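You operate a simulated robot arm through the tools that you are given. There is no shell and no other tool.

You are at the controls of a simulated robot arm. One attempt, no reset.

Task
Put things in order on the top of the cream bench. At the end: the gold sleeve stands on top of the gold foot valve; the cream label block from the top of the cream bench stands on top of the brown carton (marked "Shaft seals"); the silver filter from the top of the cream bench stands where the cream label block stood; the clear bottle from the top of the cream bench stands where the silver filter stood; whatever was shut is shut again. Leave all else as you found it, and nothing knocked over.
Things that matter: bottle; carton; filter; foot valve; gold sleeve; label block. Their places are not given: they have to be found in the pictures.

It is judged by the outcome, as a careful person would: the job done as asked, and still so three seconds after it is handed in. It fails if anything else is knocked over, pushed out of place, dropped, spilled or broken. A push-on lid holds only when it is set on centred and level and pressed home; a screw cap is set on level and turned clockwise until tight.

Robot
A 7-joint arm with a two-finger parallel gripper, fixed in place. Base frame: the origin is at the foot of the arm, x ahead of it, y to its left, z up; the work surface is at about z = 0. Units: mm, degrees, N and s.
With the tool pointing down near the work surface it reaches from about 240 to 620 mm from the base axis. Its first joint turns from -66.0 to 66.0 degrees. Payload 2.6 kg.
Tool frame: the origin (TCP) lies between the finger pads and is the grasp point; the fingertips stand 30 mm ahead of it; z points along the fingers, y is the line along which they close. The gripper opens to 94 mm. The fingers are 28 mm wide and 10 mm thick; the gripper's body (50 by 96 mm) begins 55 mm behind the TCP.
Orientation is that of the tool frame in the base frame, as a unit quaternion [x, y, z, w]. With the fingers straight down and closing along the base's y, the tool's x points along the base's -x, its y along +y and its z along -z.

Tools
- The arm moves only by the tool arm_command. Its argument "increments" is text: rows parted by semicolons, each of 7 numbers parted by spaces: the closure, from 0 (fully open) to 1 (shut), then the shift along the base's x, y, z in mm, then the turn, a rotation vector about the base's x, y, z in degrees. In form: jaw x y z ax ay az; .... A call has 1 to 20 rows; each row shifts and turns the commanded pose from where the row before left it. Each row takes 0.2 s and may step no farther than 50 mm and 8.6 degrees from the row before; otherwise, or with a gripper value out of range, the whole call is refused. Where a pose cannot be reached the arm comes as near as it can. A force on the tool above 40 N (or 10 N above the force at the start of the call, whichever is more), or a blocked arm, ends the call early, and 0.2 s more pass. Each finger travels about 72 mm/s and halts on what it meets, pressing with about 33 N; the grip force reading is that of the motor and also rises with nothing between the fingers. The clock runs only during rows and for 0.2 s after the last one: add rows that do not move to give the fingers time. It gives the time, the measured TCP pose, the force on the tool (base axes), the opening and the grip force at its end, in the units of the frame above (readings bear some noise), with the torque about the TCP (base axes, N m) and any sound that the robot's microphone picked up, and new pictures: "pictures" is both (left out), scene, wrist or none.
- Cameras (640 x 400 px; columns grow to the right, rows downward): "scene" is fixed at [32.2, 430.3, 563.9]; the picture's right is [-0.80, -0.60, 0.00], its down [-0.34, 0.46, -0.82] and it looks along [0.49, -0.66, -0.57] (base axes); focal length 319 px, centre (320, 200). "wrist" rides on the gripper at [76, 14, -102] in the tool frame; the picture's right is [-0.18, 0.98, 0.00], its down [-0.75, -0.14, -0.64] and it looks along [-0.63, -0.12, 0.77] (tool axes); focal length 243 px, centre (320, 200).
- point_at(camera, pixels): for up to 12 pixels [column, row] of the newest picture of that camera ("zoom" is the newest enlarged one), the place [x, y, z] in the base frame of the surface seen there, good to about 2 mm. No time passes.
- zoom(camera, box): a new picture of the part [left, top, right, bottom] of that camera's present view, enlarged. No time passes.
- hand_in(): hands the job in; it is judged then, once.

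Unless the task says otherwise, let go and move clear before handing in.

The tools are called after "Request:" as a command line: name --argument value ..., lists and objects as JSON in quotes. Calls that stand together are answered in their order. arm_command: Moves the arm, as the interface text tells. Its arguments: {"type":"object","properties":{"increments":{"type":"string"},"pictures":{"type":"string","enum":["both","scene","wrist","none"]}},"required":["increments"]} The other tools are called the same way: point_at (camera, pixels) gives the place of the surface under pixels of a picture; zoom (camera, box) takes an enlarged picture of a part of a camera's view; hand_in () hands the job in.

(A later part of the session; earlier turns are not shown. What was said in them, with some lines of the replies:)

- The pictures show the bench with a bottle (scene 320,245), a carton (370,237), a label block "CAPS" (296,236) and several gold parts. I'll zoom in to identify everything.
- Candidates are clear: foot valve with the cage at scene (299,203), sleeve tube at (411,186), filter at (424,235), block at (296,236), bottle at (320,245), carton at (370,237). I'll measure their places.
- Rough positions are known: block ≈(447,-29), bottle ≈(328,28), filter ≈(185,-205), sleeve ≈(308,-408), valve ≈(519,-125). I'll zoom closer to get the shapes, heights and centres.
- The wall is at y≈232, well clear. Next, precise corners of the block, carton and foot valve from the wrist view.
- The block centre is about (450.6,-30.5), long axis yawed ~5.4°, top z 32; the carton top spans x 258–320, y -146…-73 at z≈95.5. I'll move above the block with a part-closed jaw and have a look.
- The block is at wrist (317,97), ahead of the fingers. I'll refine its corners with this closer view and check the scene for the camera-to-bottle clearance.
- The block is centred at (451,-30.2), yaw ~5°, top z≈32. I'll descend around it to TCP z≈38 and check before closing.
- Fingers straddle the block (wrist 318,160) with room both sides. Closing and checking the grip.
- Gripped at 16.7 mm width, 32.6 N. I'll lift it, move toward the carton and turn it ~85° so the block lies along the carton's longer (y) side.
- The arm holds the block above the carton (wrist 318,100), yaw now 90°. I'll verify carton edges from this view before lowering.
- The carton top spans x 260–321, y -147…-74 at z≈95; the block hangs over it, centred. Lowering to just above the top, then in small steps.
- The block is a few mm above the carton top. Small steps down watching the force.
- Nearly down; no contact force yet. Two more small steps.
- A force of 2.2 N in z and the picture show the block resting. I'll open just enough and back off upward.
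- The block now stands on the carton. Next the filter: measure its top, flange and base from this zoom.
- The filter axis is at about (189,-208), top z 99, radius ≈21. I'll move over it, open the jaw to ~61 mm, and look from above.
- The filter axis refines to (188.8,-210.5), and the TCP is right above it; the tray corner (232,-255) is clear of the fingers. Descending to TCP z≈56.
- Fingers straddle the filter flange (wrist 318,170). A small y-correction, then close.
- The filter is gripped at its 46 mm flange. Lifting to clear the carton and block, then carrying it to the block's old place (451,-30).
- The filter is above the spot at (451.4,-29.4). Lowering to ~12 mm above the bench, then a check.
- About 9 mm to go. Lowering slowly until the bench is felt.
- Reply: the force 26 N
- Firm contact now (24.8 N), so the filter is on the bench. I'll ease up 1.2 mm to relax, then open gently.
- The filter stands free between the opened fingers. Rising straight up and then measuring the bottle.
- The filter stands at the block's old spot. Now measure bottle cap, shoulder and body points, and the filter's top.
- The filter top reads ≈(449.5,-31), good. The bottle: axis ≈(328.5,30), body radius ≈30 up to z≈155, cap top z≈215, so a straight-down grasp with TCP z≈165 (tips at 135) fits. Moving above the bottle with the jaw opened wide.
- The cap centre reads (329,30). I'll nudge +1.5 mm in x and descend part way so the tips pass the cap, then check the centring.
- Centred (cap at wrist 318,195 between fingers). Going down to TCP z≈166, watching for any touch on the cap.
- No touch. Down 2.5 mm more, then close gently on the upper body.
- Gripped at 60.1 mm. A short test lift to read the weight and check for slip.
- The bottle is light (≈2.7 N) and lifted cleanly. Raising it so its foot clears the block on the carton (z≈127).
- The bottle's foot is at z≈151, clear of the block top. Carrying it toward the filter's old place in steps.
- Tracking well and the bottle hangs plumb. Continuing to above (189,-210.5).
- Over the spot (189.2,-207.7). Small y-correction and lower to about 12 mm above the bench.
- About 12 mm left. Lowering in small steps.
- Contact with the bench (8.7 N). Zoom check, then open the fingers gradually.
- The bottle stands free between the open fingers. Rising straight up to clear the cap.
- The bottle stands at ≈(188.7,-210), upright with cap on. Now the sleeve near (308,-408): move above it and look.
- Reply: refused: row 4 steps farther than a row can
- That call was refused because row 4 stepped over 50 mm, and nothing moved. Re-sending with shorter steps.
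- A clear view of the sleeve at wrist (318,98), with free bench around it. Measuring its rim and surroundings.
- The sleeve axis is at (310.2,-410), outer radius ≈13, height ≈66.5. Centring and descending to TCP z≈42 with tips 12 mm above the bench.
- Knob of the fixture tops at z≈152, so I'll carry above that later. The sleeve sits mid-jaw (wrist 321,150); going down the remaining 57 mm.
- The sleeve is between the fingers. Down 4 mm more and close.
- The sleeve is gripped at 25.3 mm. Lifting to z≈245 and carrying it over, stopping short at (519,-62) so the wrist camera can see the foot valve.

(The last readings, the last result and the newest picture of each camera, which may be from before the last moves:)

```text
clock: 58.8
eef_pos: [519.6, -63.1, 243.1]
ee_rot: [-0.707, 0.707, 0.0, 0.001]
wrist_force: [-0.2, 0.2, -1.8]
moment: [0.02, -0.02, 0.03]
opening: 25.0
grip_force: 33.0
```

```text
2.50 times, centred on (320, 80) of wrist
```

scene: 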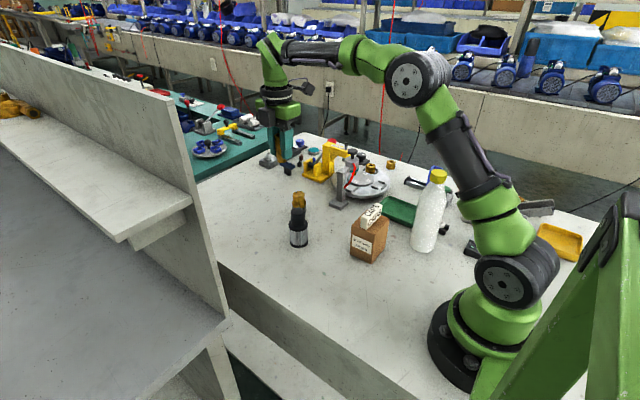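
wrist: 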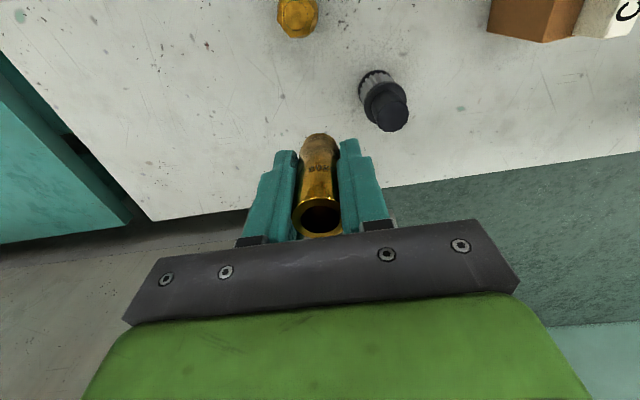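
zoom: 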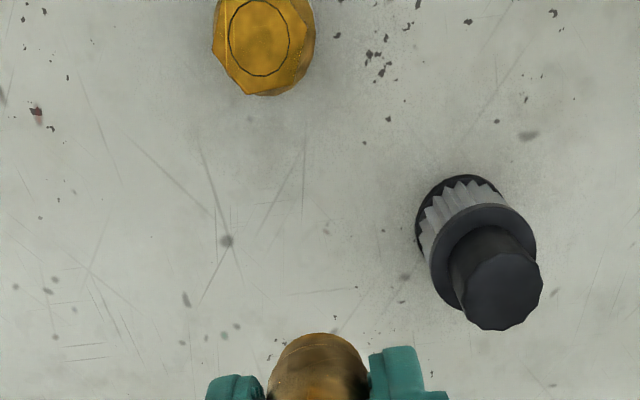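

The valve's hex top shows at wrist (297,15), right at the image edge; shifting 22 mm in -y to see it whole.

Request:
arm_command --increments "1 0 -12 0 0 0 0; 1 0 -10 0 0 0 0; 1 0 0 0 0 0 0; 1 0 0 0 0 0 0"

Request:
zoom --camera "wrist" --box '[260, 0, 340, 80]'

```text
clock: 59.8
eef_pos: [520.5, -84.4, 243.3]
ee_rot: [0.708, -0.707, 0.0, 0.0]
wrist_force: [0.2, 0.1, -0.9]
moment: [-0.01, 0.01, 0.03]
opening: 25.1
grip_force: 33.0
```

scene: 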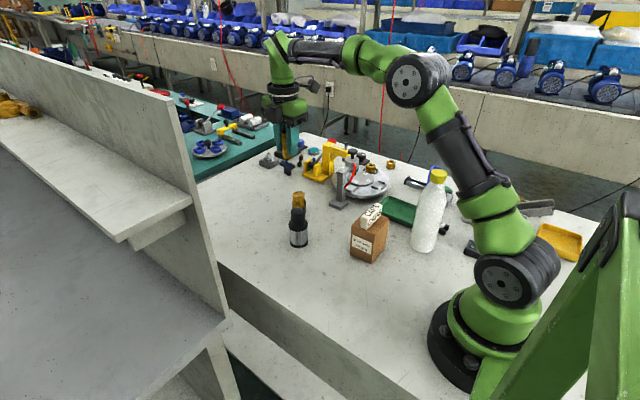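
wrist: 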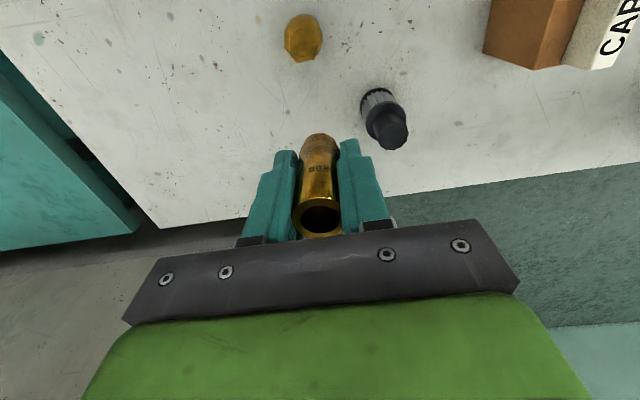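

```text
5.00 times, centred on (300, 40) of wrist
```

zoom: 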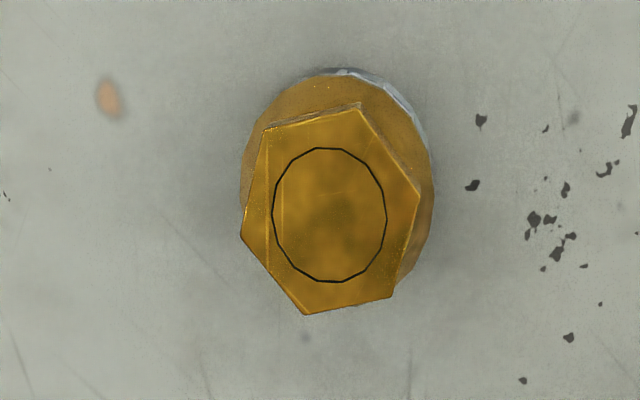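

A clean view of the flat hex top, circle centred at zoom (329,214). Measuring it.

Request:
point_at --camera "zoom" --pixels '[[329, 214], [273, 214], [385, 214], [329, 149], [329, 281], [268, 132], [356, 112], [416, 196], [392, 295], [306, 312], [244, 234], [340, 180]]'

```text
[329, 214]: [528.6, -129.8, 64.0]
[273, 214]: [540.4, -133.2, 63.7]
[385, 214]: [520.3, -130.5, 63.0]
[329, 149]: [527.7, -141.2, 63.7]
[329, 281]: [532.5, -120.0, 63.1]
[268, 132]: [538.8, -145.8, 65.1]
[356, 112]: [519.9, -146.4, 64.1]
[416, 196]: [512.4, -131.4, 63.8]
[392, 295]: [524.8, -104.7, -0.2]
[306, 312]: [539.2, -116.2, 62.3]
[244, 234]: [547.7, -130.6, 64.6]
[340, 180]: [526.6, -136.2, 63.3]
```

Valve top centre ≈(529.8,-131.1), z≈63.7, flat hex ~35 mm across corners. Now measure the held sleeve's rim in the same frame to get the exact shift needed.

Request:
zoom --camera "wrist" --box '[280, 125, 360, 245]'

```text
3.33 times, centred on (320, 185) of wrist
```

zoom: 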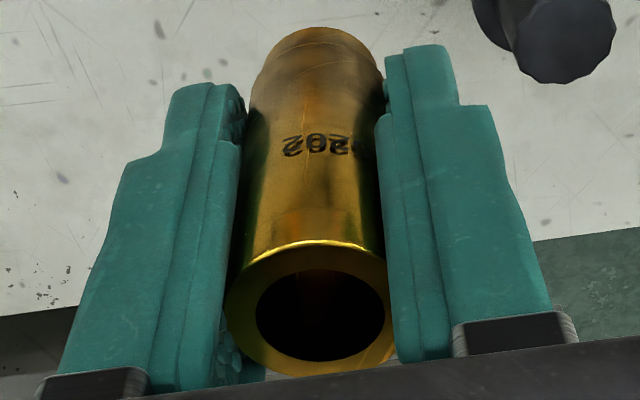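

Request:
point_at --camera "zoom" --pixels '[[320, 248], [320, 266], [245, 290], [385, 300], [245, 335], [320, 366], [290, 366], [388, 340], [250, 270], [315, 35], [315, 100], [315, 200]]'

Request:
point_at --camera "scene" --pixels '[[287, 125], [287, 135], [287, 145], [287, 152], [284, 140], [290, 140]]'

```text
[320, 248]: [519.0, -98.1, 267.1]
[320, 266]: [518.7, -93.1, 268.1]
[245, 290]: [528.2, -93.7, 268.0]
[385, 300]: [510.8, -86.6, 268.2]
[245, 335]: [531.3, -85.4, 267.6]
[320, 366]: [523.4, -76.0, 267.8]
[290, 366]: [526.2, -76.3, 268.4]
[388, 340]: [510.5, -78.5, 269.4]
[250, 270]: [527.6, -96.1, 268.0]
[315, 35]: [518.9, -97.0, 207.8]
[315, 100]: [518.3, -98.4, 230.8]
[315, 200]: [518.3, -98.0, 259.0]
```

```text
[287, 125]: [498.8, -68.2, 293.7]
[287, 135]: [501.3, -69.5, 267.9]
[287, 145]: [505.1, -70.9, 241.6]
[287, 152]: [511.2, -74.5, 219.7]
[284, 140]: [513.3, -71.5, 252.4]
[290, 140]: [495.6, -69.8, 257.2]
```

The held sleeve's axis is ≈(520.5,-85.1), bottom at z≈201.7; needed shift is (+9.3,-46). Moving above the valve and lowering to ~12 mm over its top.

Request:
arm_command --increments "1 3 -16 0 0 0 0; 1 4 -20 0 0 0 0; 1 2.3 -10 0 0 0 0; 1 0 0 -30 0 0 0; 1 0 0 -40 0 0 0; 1 0 0 -30 0 0 0; 1 0 0 -18 0 0 0; 1 0 0 -6 0 0 0; 1 0 0 0 0 0 0; 1 0 0 0 0 0 0"

Request:
zoom --camera "scene" --box '[265, 120, 345, 240]'

Request:
zoom --camera "wrist" --box '[250, 80, 390, 250]'

```text
clock: 62.0
eef_pos: [527.7, -130.5, 121.7]
ee_rot: [-0.707, 0.707, 0.0, 0.0]
wrist_force: [0.1, 1.1, -1.4]
moment: [0.01, -0.03, 0.01]
opening: 24.9
grip_force: 33.0
```

scene: 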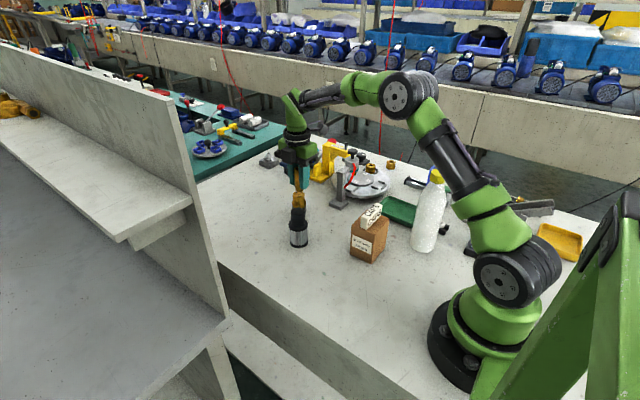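
wrist: 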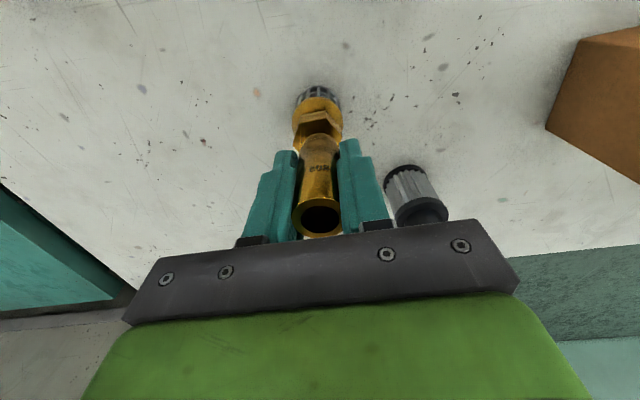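

```text
3.33 times, centred on (305, 180) of scene
```

zoom: 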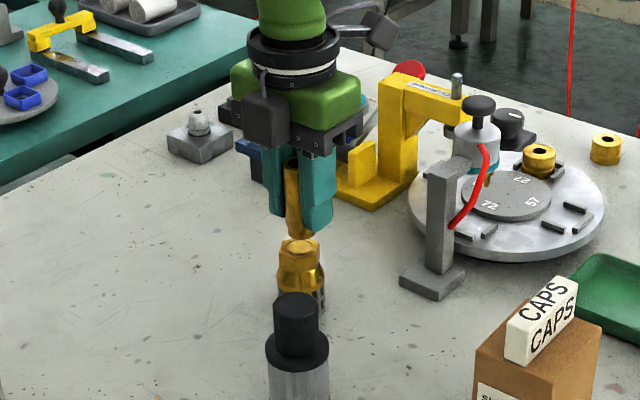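

```text
2.35 times, centred on (320, 165) of wrist
```

zoom: 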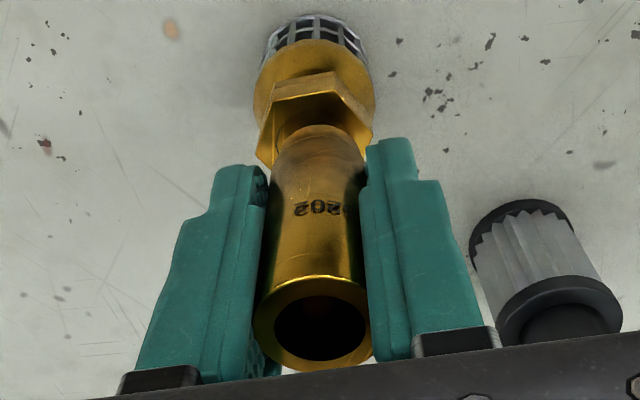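

Request:
zoom --camera "scene" --box '[280, 160, 320, 215]'

Request:
point_at --camera "wrist" --pixels '[[320, 202], [318, 139], [319, 150], [319, 170], [303, 215], [337, 215], [309, 118], [336, 119], [301, 140], [340, 136], [320, 112], [320, 236]]'

```text
7.27 times, centred on (300, 188) of scene
```

zoom: 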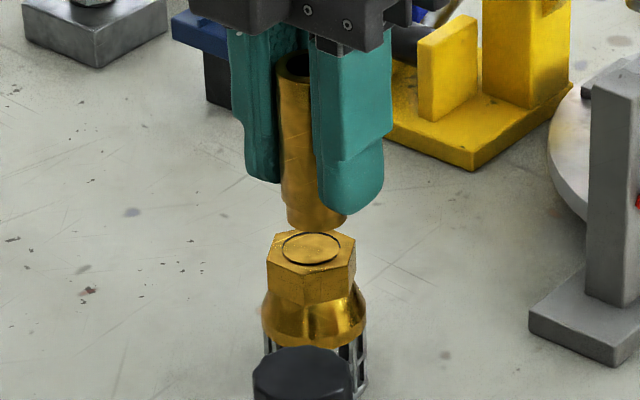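

```text
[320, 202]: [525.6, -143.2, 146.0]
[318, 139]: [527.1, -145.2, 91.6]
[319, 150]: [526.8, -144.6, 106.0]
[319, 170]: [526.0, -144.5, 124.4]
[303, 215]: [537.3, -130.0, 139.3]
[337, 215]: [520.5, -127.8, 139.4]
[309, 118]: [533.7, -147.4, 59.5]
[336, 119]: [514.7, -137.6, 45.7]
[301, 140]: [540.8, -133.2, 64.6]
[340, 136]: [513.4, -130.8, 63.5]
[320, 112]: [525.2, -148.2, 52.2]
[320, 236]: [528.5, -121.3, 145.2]
```

Both views agree the sleeve is offset by about (-1.1,-0.9) from the valve axis. Correcting by that, and lowering 10 mm.

Request:
arm_command --increments "1 1.2 0.9 -4 0 0 0; 1 0 0 -5 0 0 0; 1 0 0 -2 0 0 0; 1 0 0 0 0 0 0; 1 0 0 0 0 0 0"

Request:
zoom --camera "scene" --box '[280, 160, 320, 215]'

Request:
point_at --camera "wrist" --pixels '[[318, 139], [319, 150], [319, 170], [319, 180], [301, 140], [340, 136]]'

```text
clock: 63.2
eef_pos: [530.1, -130.4, 109.1]
ee_rot: [-0.707, 0.707, 0.0, -0.001]
wrist_force: [-0.1, 0.0, -0.5]
moment: [-0.05, 0.0, 0.0]
opening: 25.1
grip_force: 32.8
```

scene: 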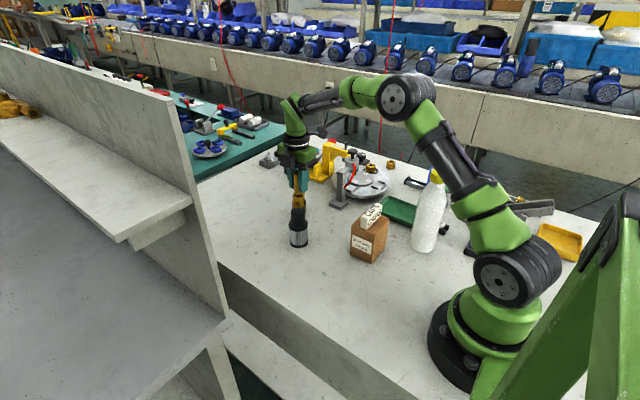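
wrist: 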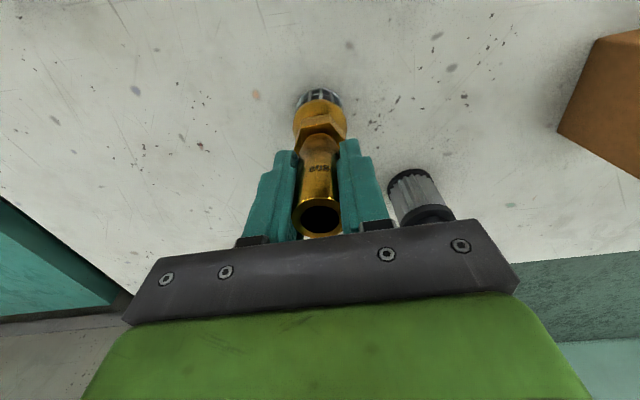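

```text
7.27 times, centred on (300, 188) of scene
```

zoom: 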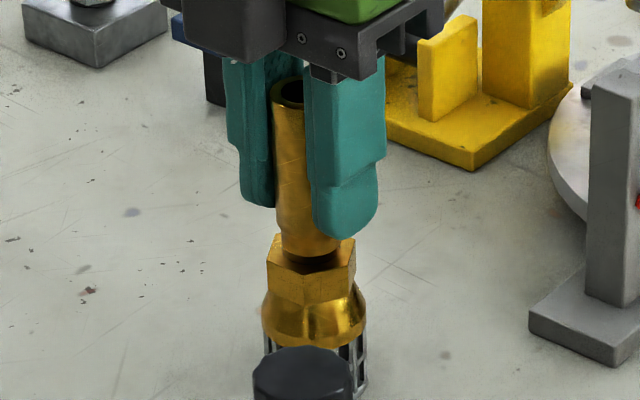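

```text
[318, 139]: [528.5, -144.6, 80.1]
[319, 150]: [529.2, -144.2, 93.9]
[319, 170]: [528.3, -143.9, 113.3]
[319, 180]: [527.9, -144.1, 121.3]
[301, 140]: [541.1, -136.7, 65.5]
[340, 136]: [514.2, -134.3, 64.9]
```

Aligned now (sleeve bottom centred over the hex in scene zoom (309 vs 311)). About 4 mm to go; stepping down gently.

Request:
arm_command --increments "1 -0.3 0.2 -1.5 0 0 0; 1 0 0 -0.8 0 0 0; 1 0 0 0 0 0 0" --pictures "none"

Request:
arm_command --increments "1 0 0 -0.8 0 0 0; 1 0 0 0 0 0 0" --pictures "none"

Request:
zoom --camera "scene" --box '[280, 160, 320, 215]'

```text
clock: 64.0
eef_pos: [529.4, -128.9, 107.3]
ee_rot: [-0.707, 0.708, -0.001, 0.0]
wrist_force: [0.0, 0.0, -1.2]
moment: [0.01, -0.04, 0.0]
opening: 25.3
grip_force: 33.1
```

```text
clock: 64.6
eef_pos: [529.7, -128.7, 106.3]
ee_rot: [-0.707, 0.707, 0.001, 0.0]
wrist_force: [-0.7, -0.6, -0.3]
moment: [0.01, -0.01, 0.01]
opening: 24.8
grip_force: 33.6
```

```text
7.27 times, centred on (300, 188) of scene
```

zoom: 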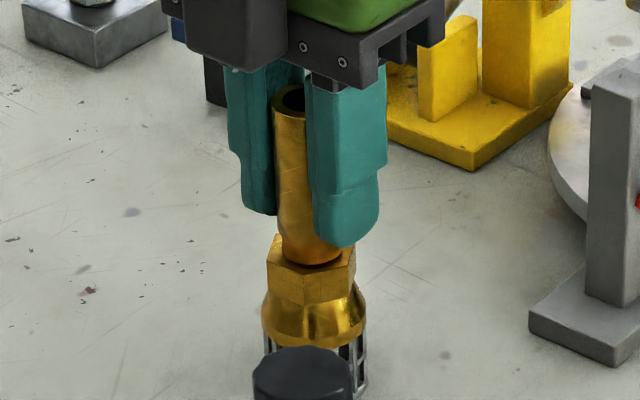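

Request:
arm_command --increments "1 0 0 -0.7 0 0 0; 1 0 0 0 0 0 0" --pictures "none"

Request:
arm_command --increments "1 0 0 -0.7 0 0 0; 1 0 0 0 0 0 0" --pictures "wrist"

Request:
zoom --camera "scene" --box '[280, 160, 320, 215]'

Request:
point_at --camera "wrist" --pixels '[[318, 145], [319, 155], [319, 170], [319, 180], [301, 142], [340, 138]]'

```text
clock: 65.2
eef_pos: [529.3, -129.9, 106.5]
ee_rot: [0.707, -0.707, 0.0, 0.0]
wrist_force: [-0.4, 0.5, -1.1]
moment: [0.01, -0.02, 0.0]
opening: 25.2
grip_force: 32.5
```

```text
clock: 65.8
eef_pos: [529.9, -131.0, 105.3]
ee_rot: [0.708, -0.707, 0.0, -0.001]
wrist_force: [-2.4, 0.3, 5.9]
moment: [0.1, 0.22, 0.03]
opening: 25.0
grip_force: 33.0
```

wrist: 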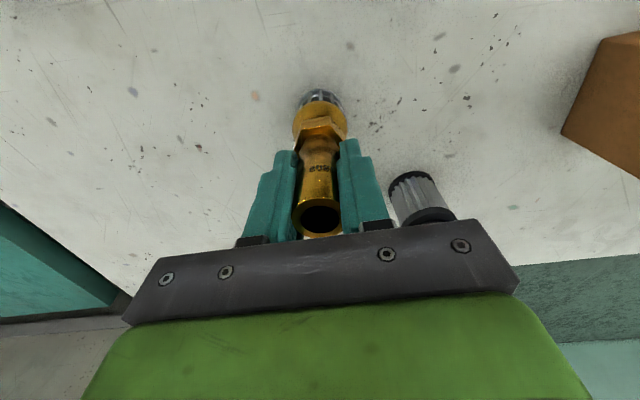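

```text
7.27 times, centred on (300, 188) of scene
```

zoom: 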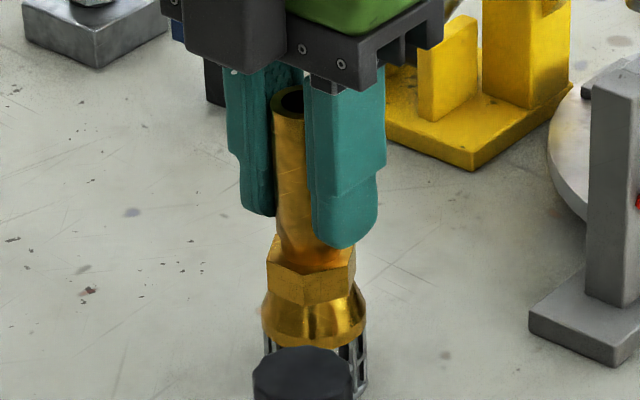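

```text
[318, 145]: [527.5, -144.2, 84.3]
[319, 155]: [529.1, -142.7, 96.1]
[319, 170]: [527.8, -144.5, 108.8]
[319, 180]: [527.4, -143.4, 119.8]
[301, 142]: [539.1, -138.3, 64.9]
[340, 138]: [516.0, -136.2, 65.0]
```

Contact at 5.9 N with the sleeve axis at ≈(530,-131.2), right on the valve axis. Opening gently in small stages.

Request:
arm_command --increments "0.71 0 0 0 0 0 0; 0.66 0 0 0 0 0 0; 0.6 0 0 0 0 0 0; 0.5 0 0 0 0 0 0; 0.45 0 0 0 0 0 0; 0.45 0 0 0 0 0 0"

Request:
zoom --camera "scene" --box '[280, 160, 320, 215]'

```text
clock: 67.2
eef_pos: [529.9, -130.0, 105.8]
ee_rot: [0.707, -0.707, 0.0, 0.0]
wrist_force: [0.1, -0.2, 0.1]
moment: [0.0, 0.02, 0.01]
opening: 51.5
grip_force: 0.1
```

scene: 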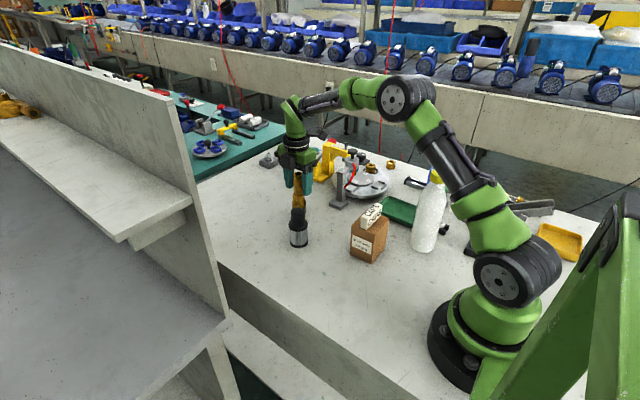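
wrist: 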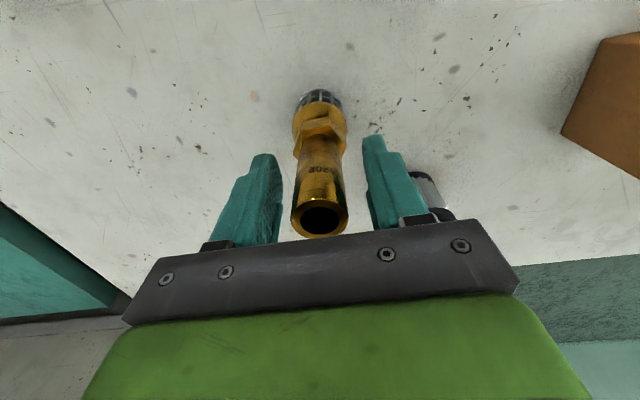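

```text
7.27 times, centred on (300, 188) of scene
```

zoom: 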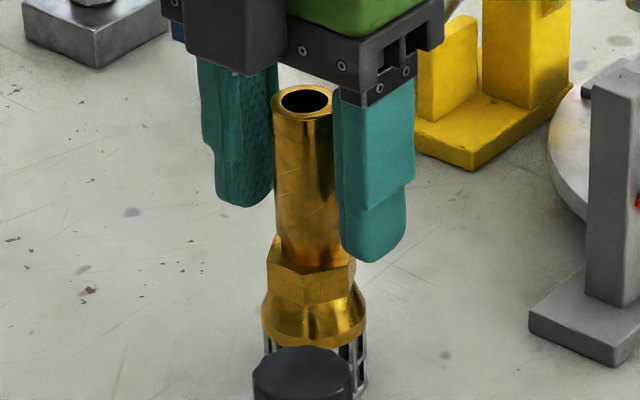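

The sleeve stands centred on the valve, fingers free on both sides. Rising straight up and moving clear.

Request:
arm_command --increments "0.45 0 0 12 0 0 0; 0.45 0 0 30 0 0 0; 0.45 0 0 40 0 0 0; 0.45 0 0 45 0 0 0; 0.45 0 0 40 0 0 0; 0.45 -30 -20 0 0 0 0; 0.45 -40 -20 0 0 0 0; 0.45 -40 -20 0 0 0 0; 0.45 -40 -10 0 0 0 0; 0.45 0 0 0 0 0 0; 0.45 0 0 0 0 0 0"

Request:
zoom --camera "scene" --box '[260, 150, 400, 275]'

Request:
zoom --camera "scene" --box '[380, 140, 520, 270]'

```text
clock: 69.6
eef_pos: [380.3, -202.7, 272.5]
ee_rot: [-0.707, 0.707, 0.0, 0.001]
wrist_force: [-0.5, 0.3, 1.2]
moment: [0.02, 0.03, -0.02]
opening: 51.6
grip_force: 0.0
```

scene: 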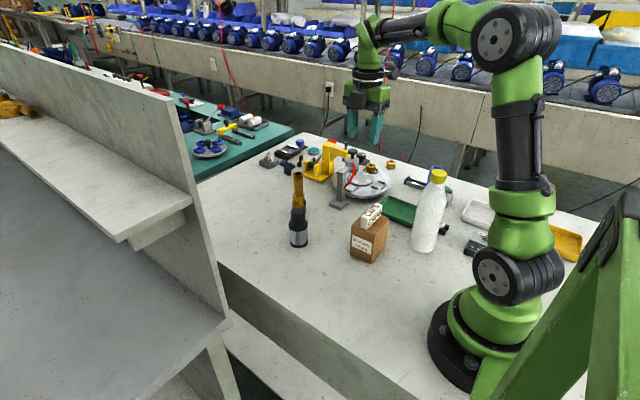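
wrist: 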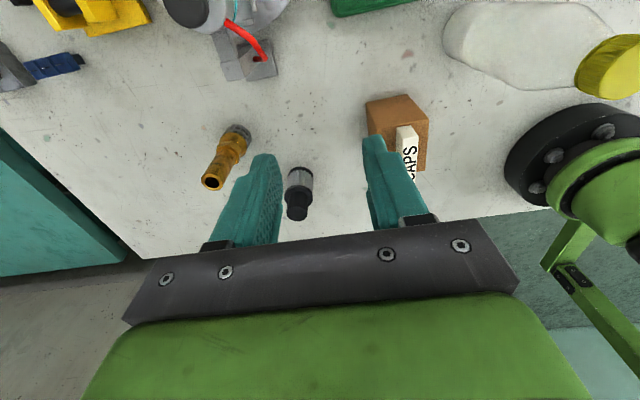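

```text
3.20 times, centred on (330, 212) of scene
```

zoom: 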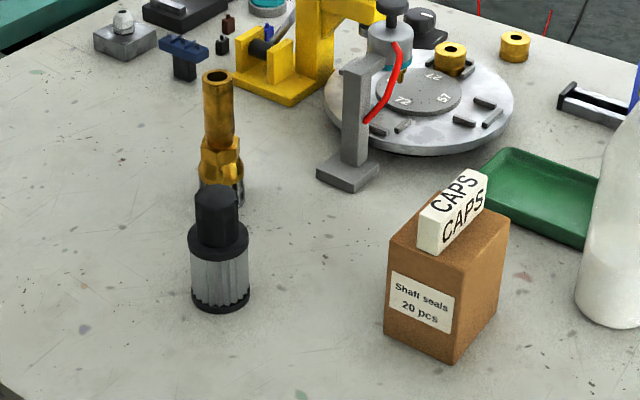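

```text
3.08 times, centred on (450, 205) of scene
```

zoom: 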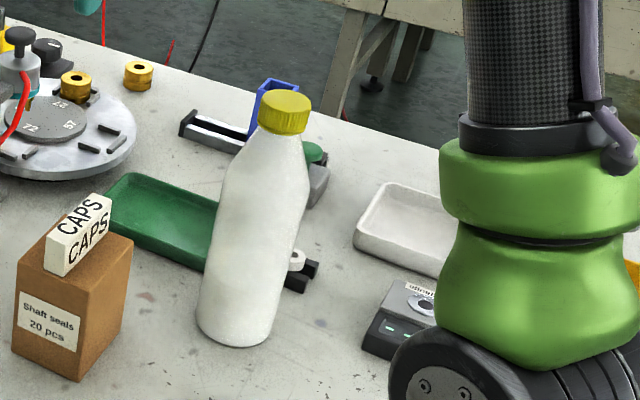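

All four things are in place: sleeve on valve (scene 298,190), block on carton (372,216), filter (299,230), bottle capped (430,215). One last check of positions before handing in.

Request:
point_at --camera "scene" --pixels '[[297, 211], [291, 212], [304, 212], [298, 246], [298, 173], [375, 212], [366, 222], [439, 172], [425, 250]]'

Request:
arm_command --increments "0.45 0 0 0 0 0 0; 0.45 0 0 0 0 0 0; 0.45 0 0 0 0 0 0"

```text
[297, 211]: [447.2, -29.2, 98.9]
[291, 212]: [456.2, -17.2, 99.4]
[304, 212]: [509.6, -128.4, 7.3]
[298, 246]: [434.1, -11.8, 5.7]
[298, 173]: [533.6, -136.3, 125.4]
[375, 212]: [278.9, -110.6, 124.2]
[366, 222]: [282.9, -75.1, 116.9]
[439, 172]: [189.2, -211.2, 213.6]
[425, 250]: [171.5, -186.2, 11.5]
```

```text
clock: 70.4
eef_pos: [379.3, -203.3, 272.4]
ee_rot: [-0.707, 0.707, 0.0, 0.001]
wrist_force: [0.0, -0.7, 0.1]
moment: [0.03, 0.0, -0.03]
opening: 51.9
grip_force: 0.0
```

scene: 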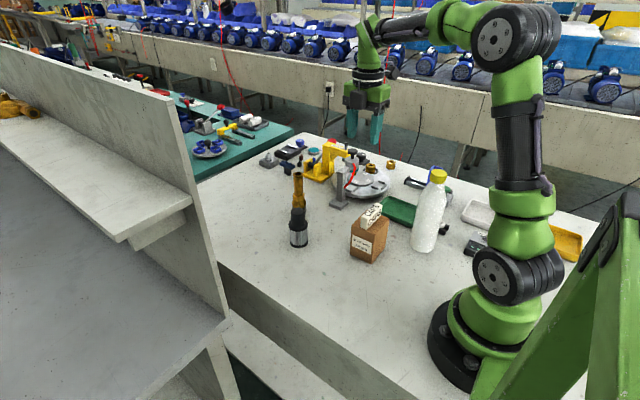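
wrist: 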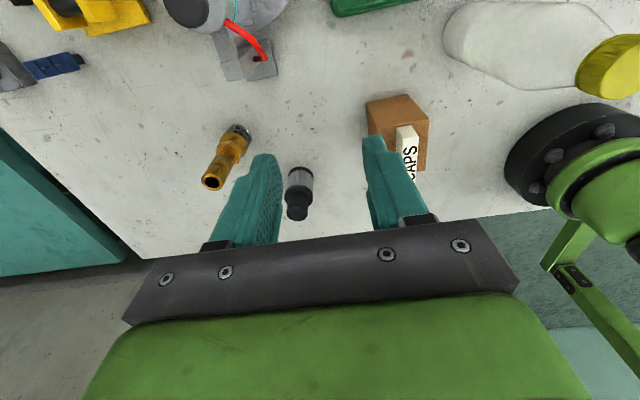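

Nothing has moved since I let go: the filter is at ≈(450,-30), the bottle at ≈(189,-211) with its cap on, and the block and sleeve are standing. The gripper is empty and clear, so I'm handing in.

Request:
hand_in

```text
The job is handed in.
```

The job is handed in. In the last pictures everything was standing where you asked, and the gripper was empty and clear:

- **Gold sleeve:** it stands centred on the flat hex top of the gold foot valve.
- **Label block:** it stands on top of the "Shaft seals" carton, turned about 85° to lie along the carton's longer side.
- **Silver filter:** it stands within a few millimetres of where the label block was.
- **Clear bottle:** it stands within a few millimetres of where the filter was. I gripped it by the body, so the cap was never touched and is still on.

I opened nothing, and in the final views nothing else had been knocked over or moved. I took the tall gold tube to be the sleeve and left the two short gold rings by the turntable alone.
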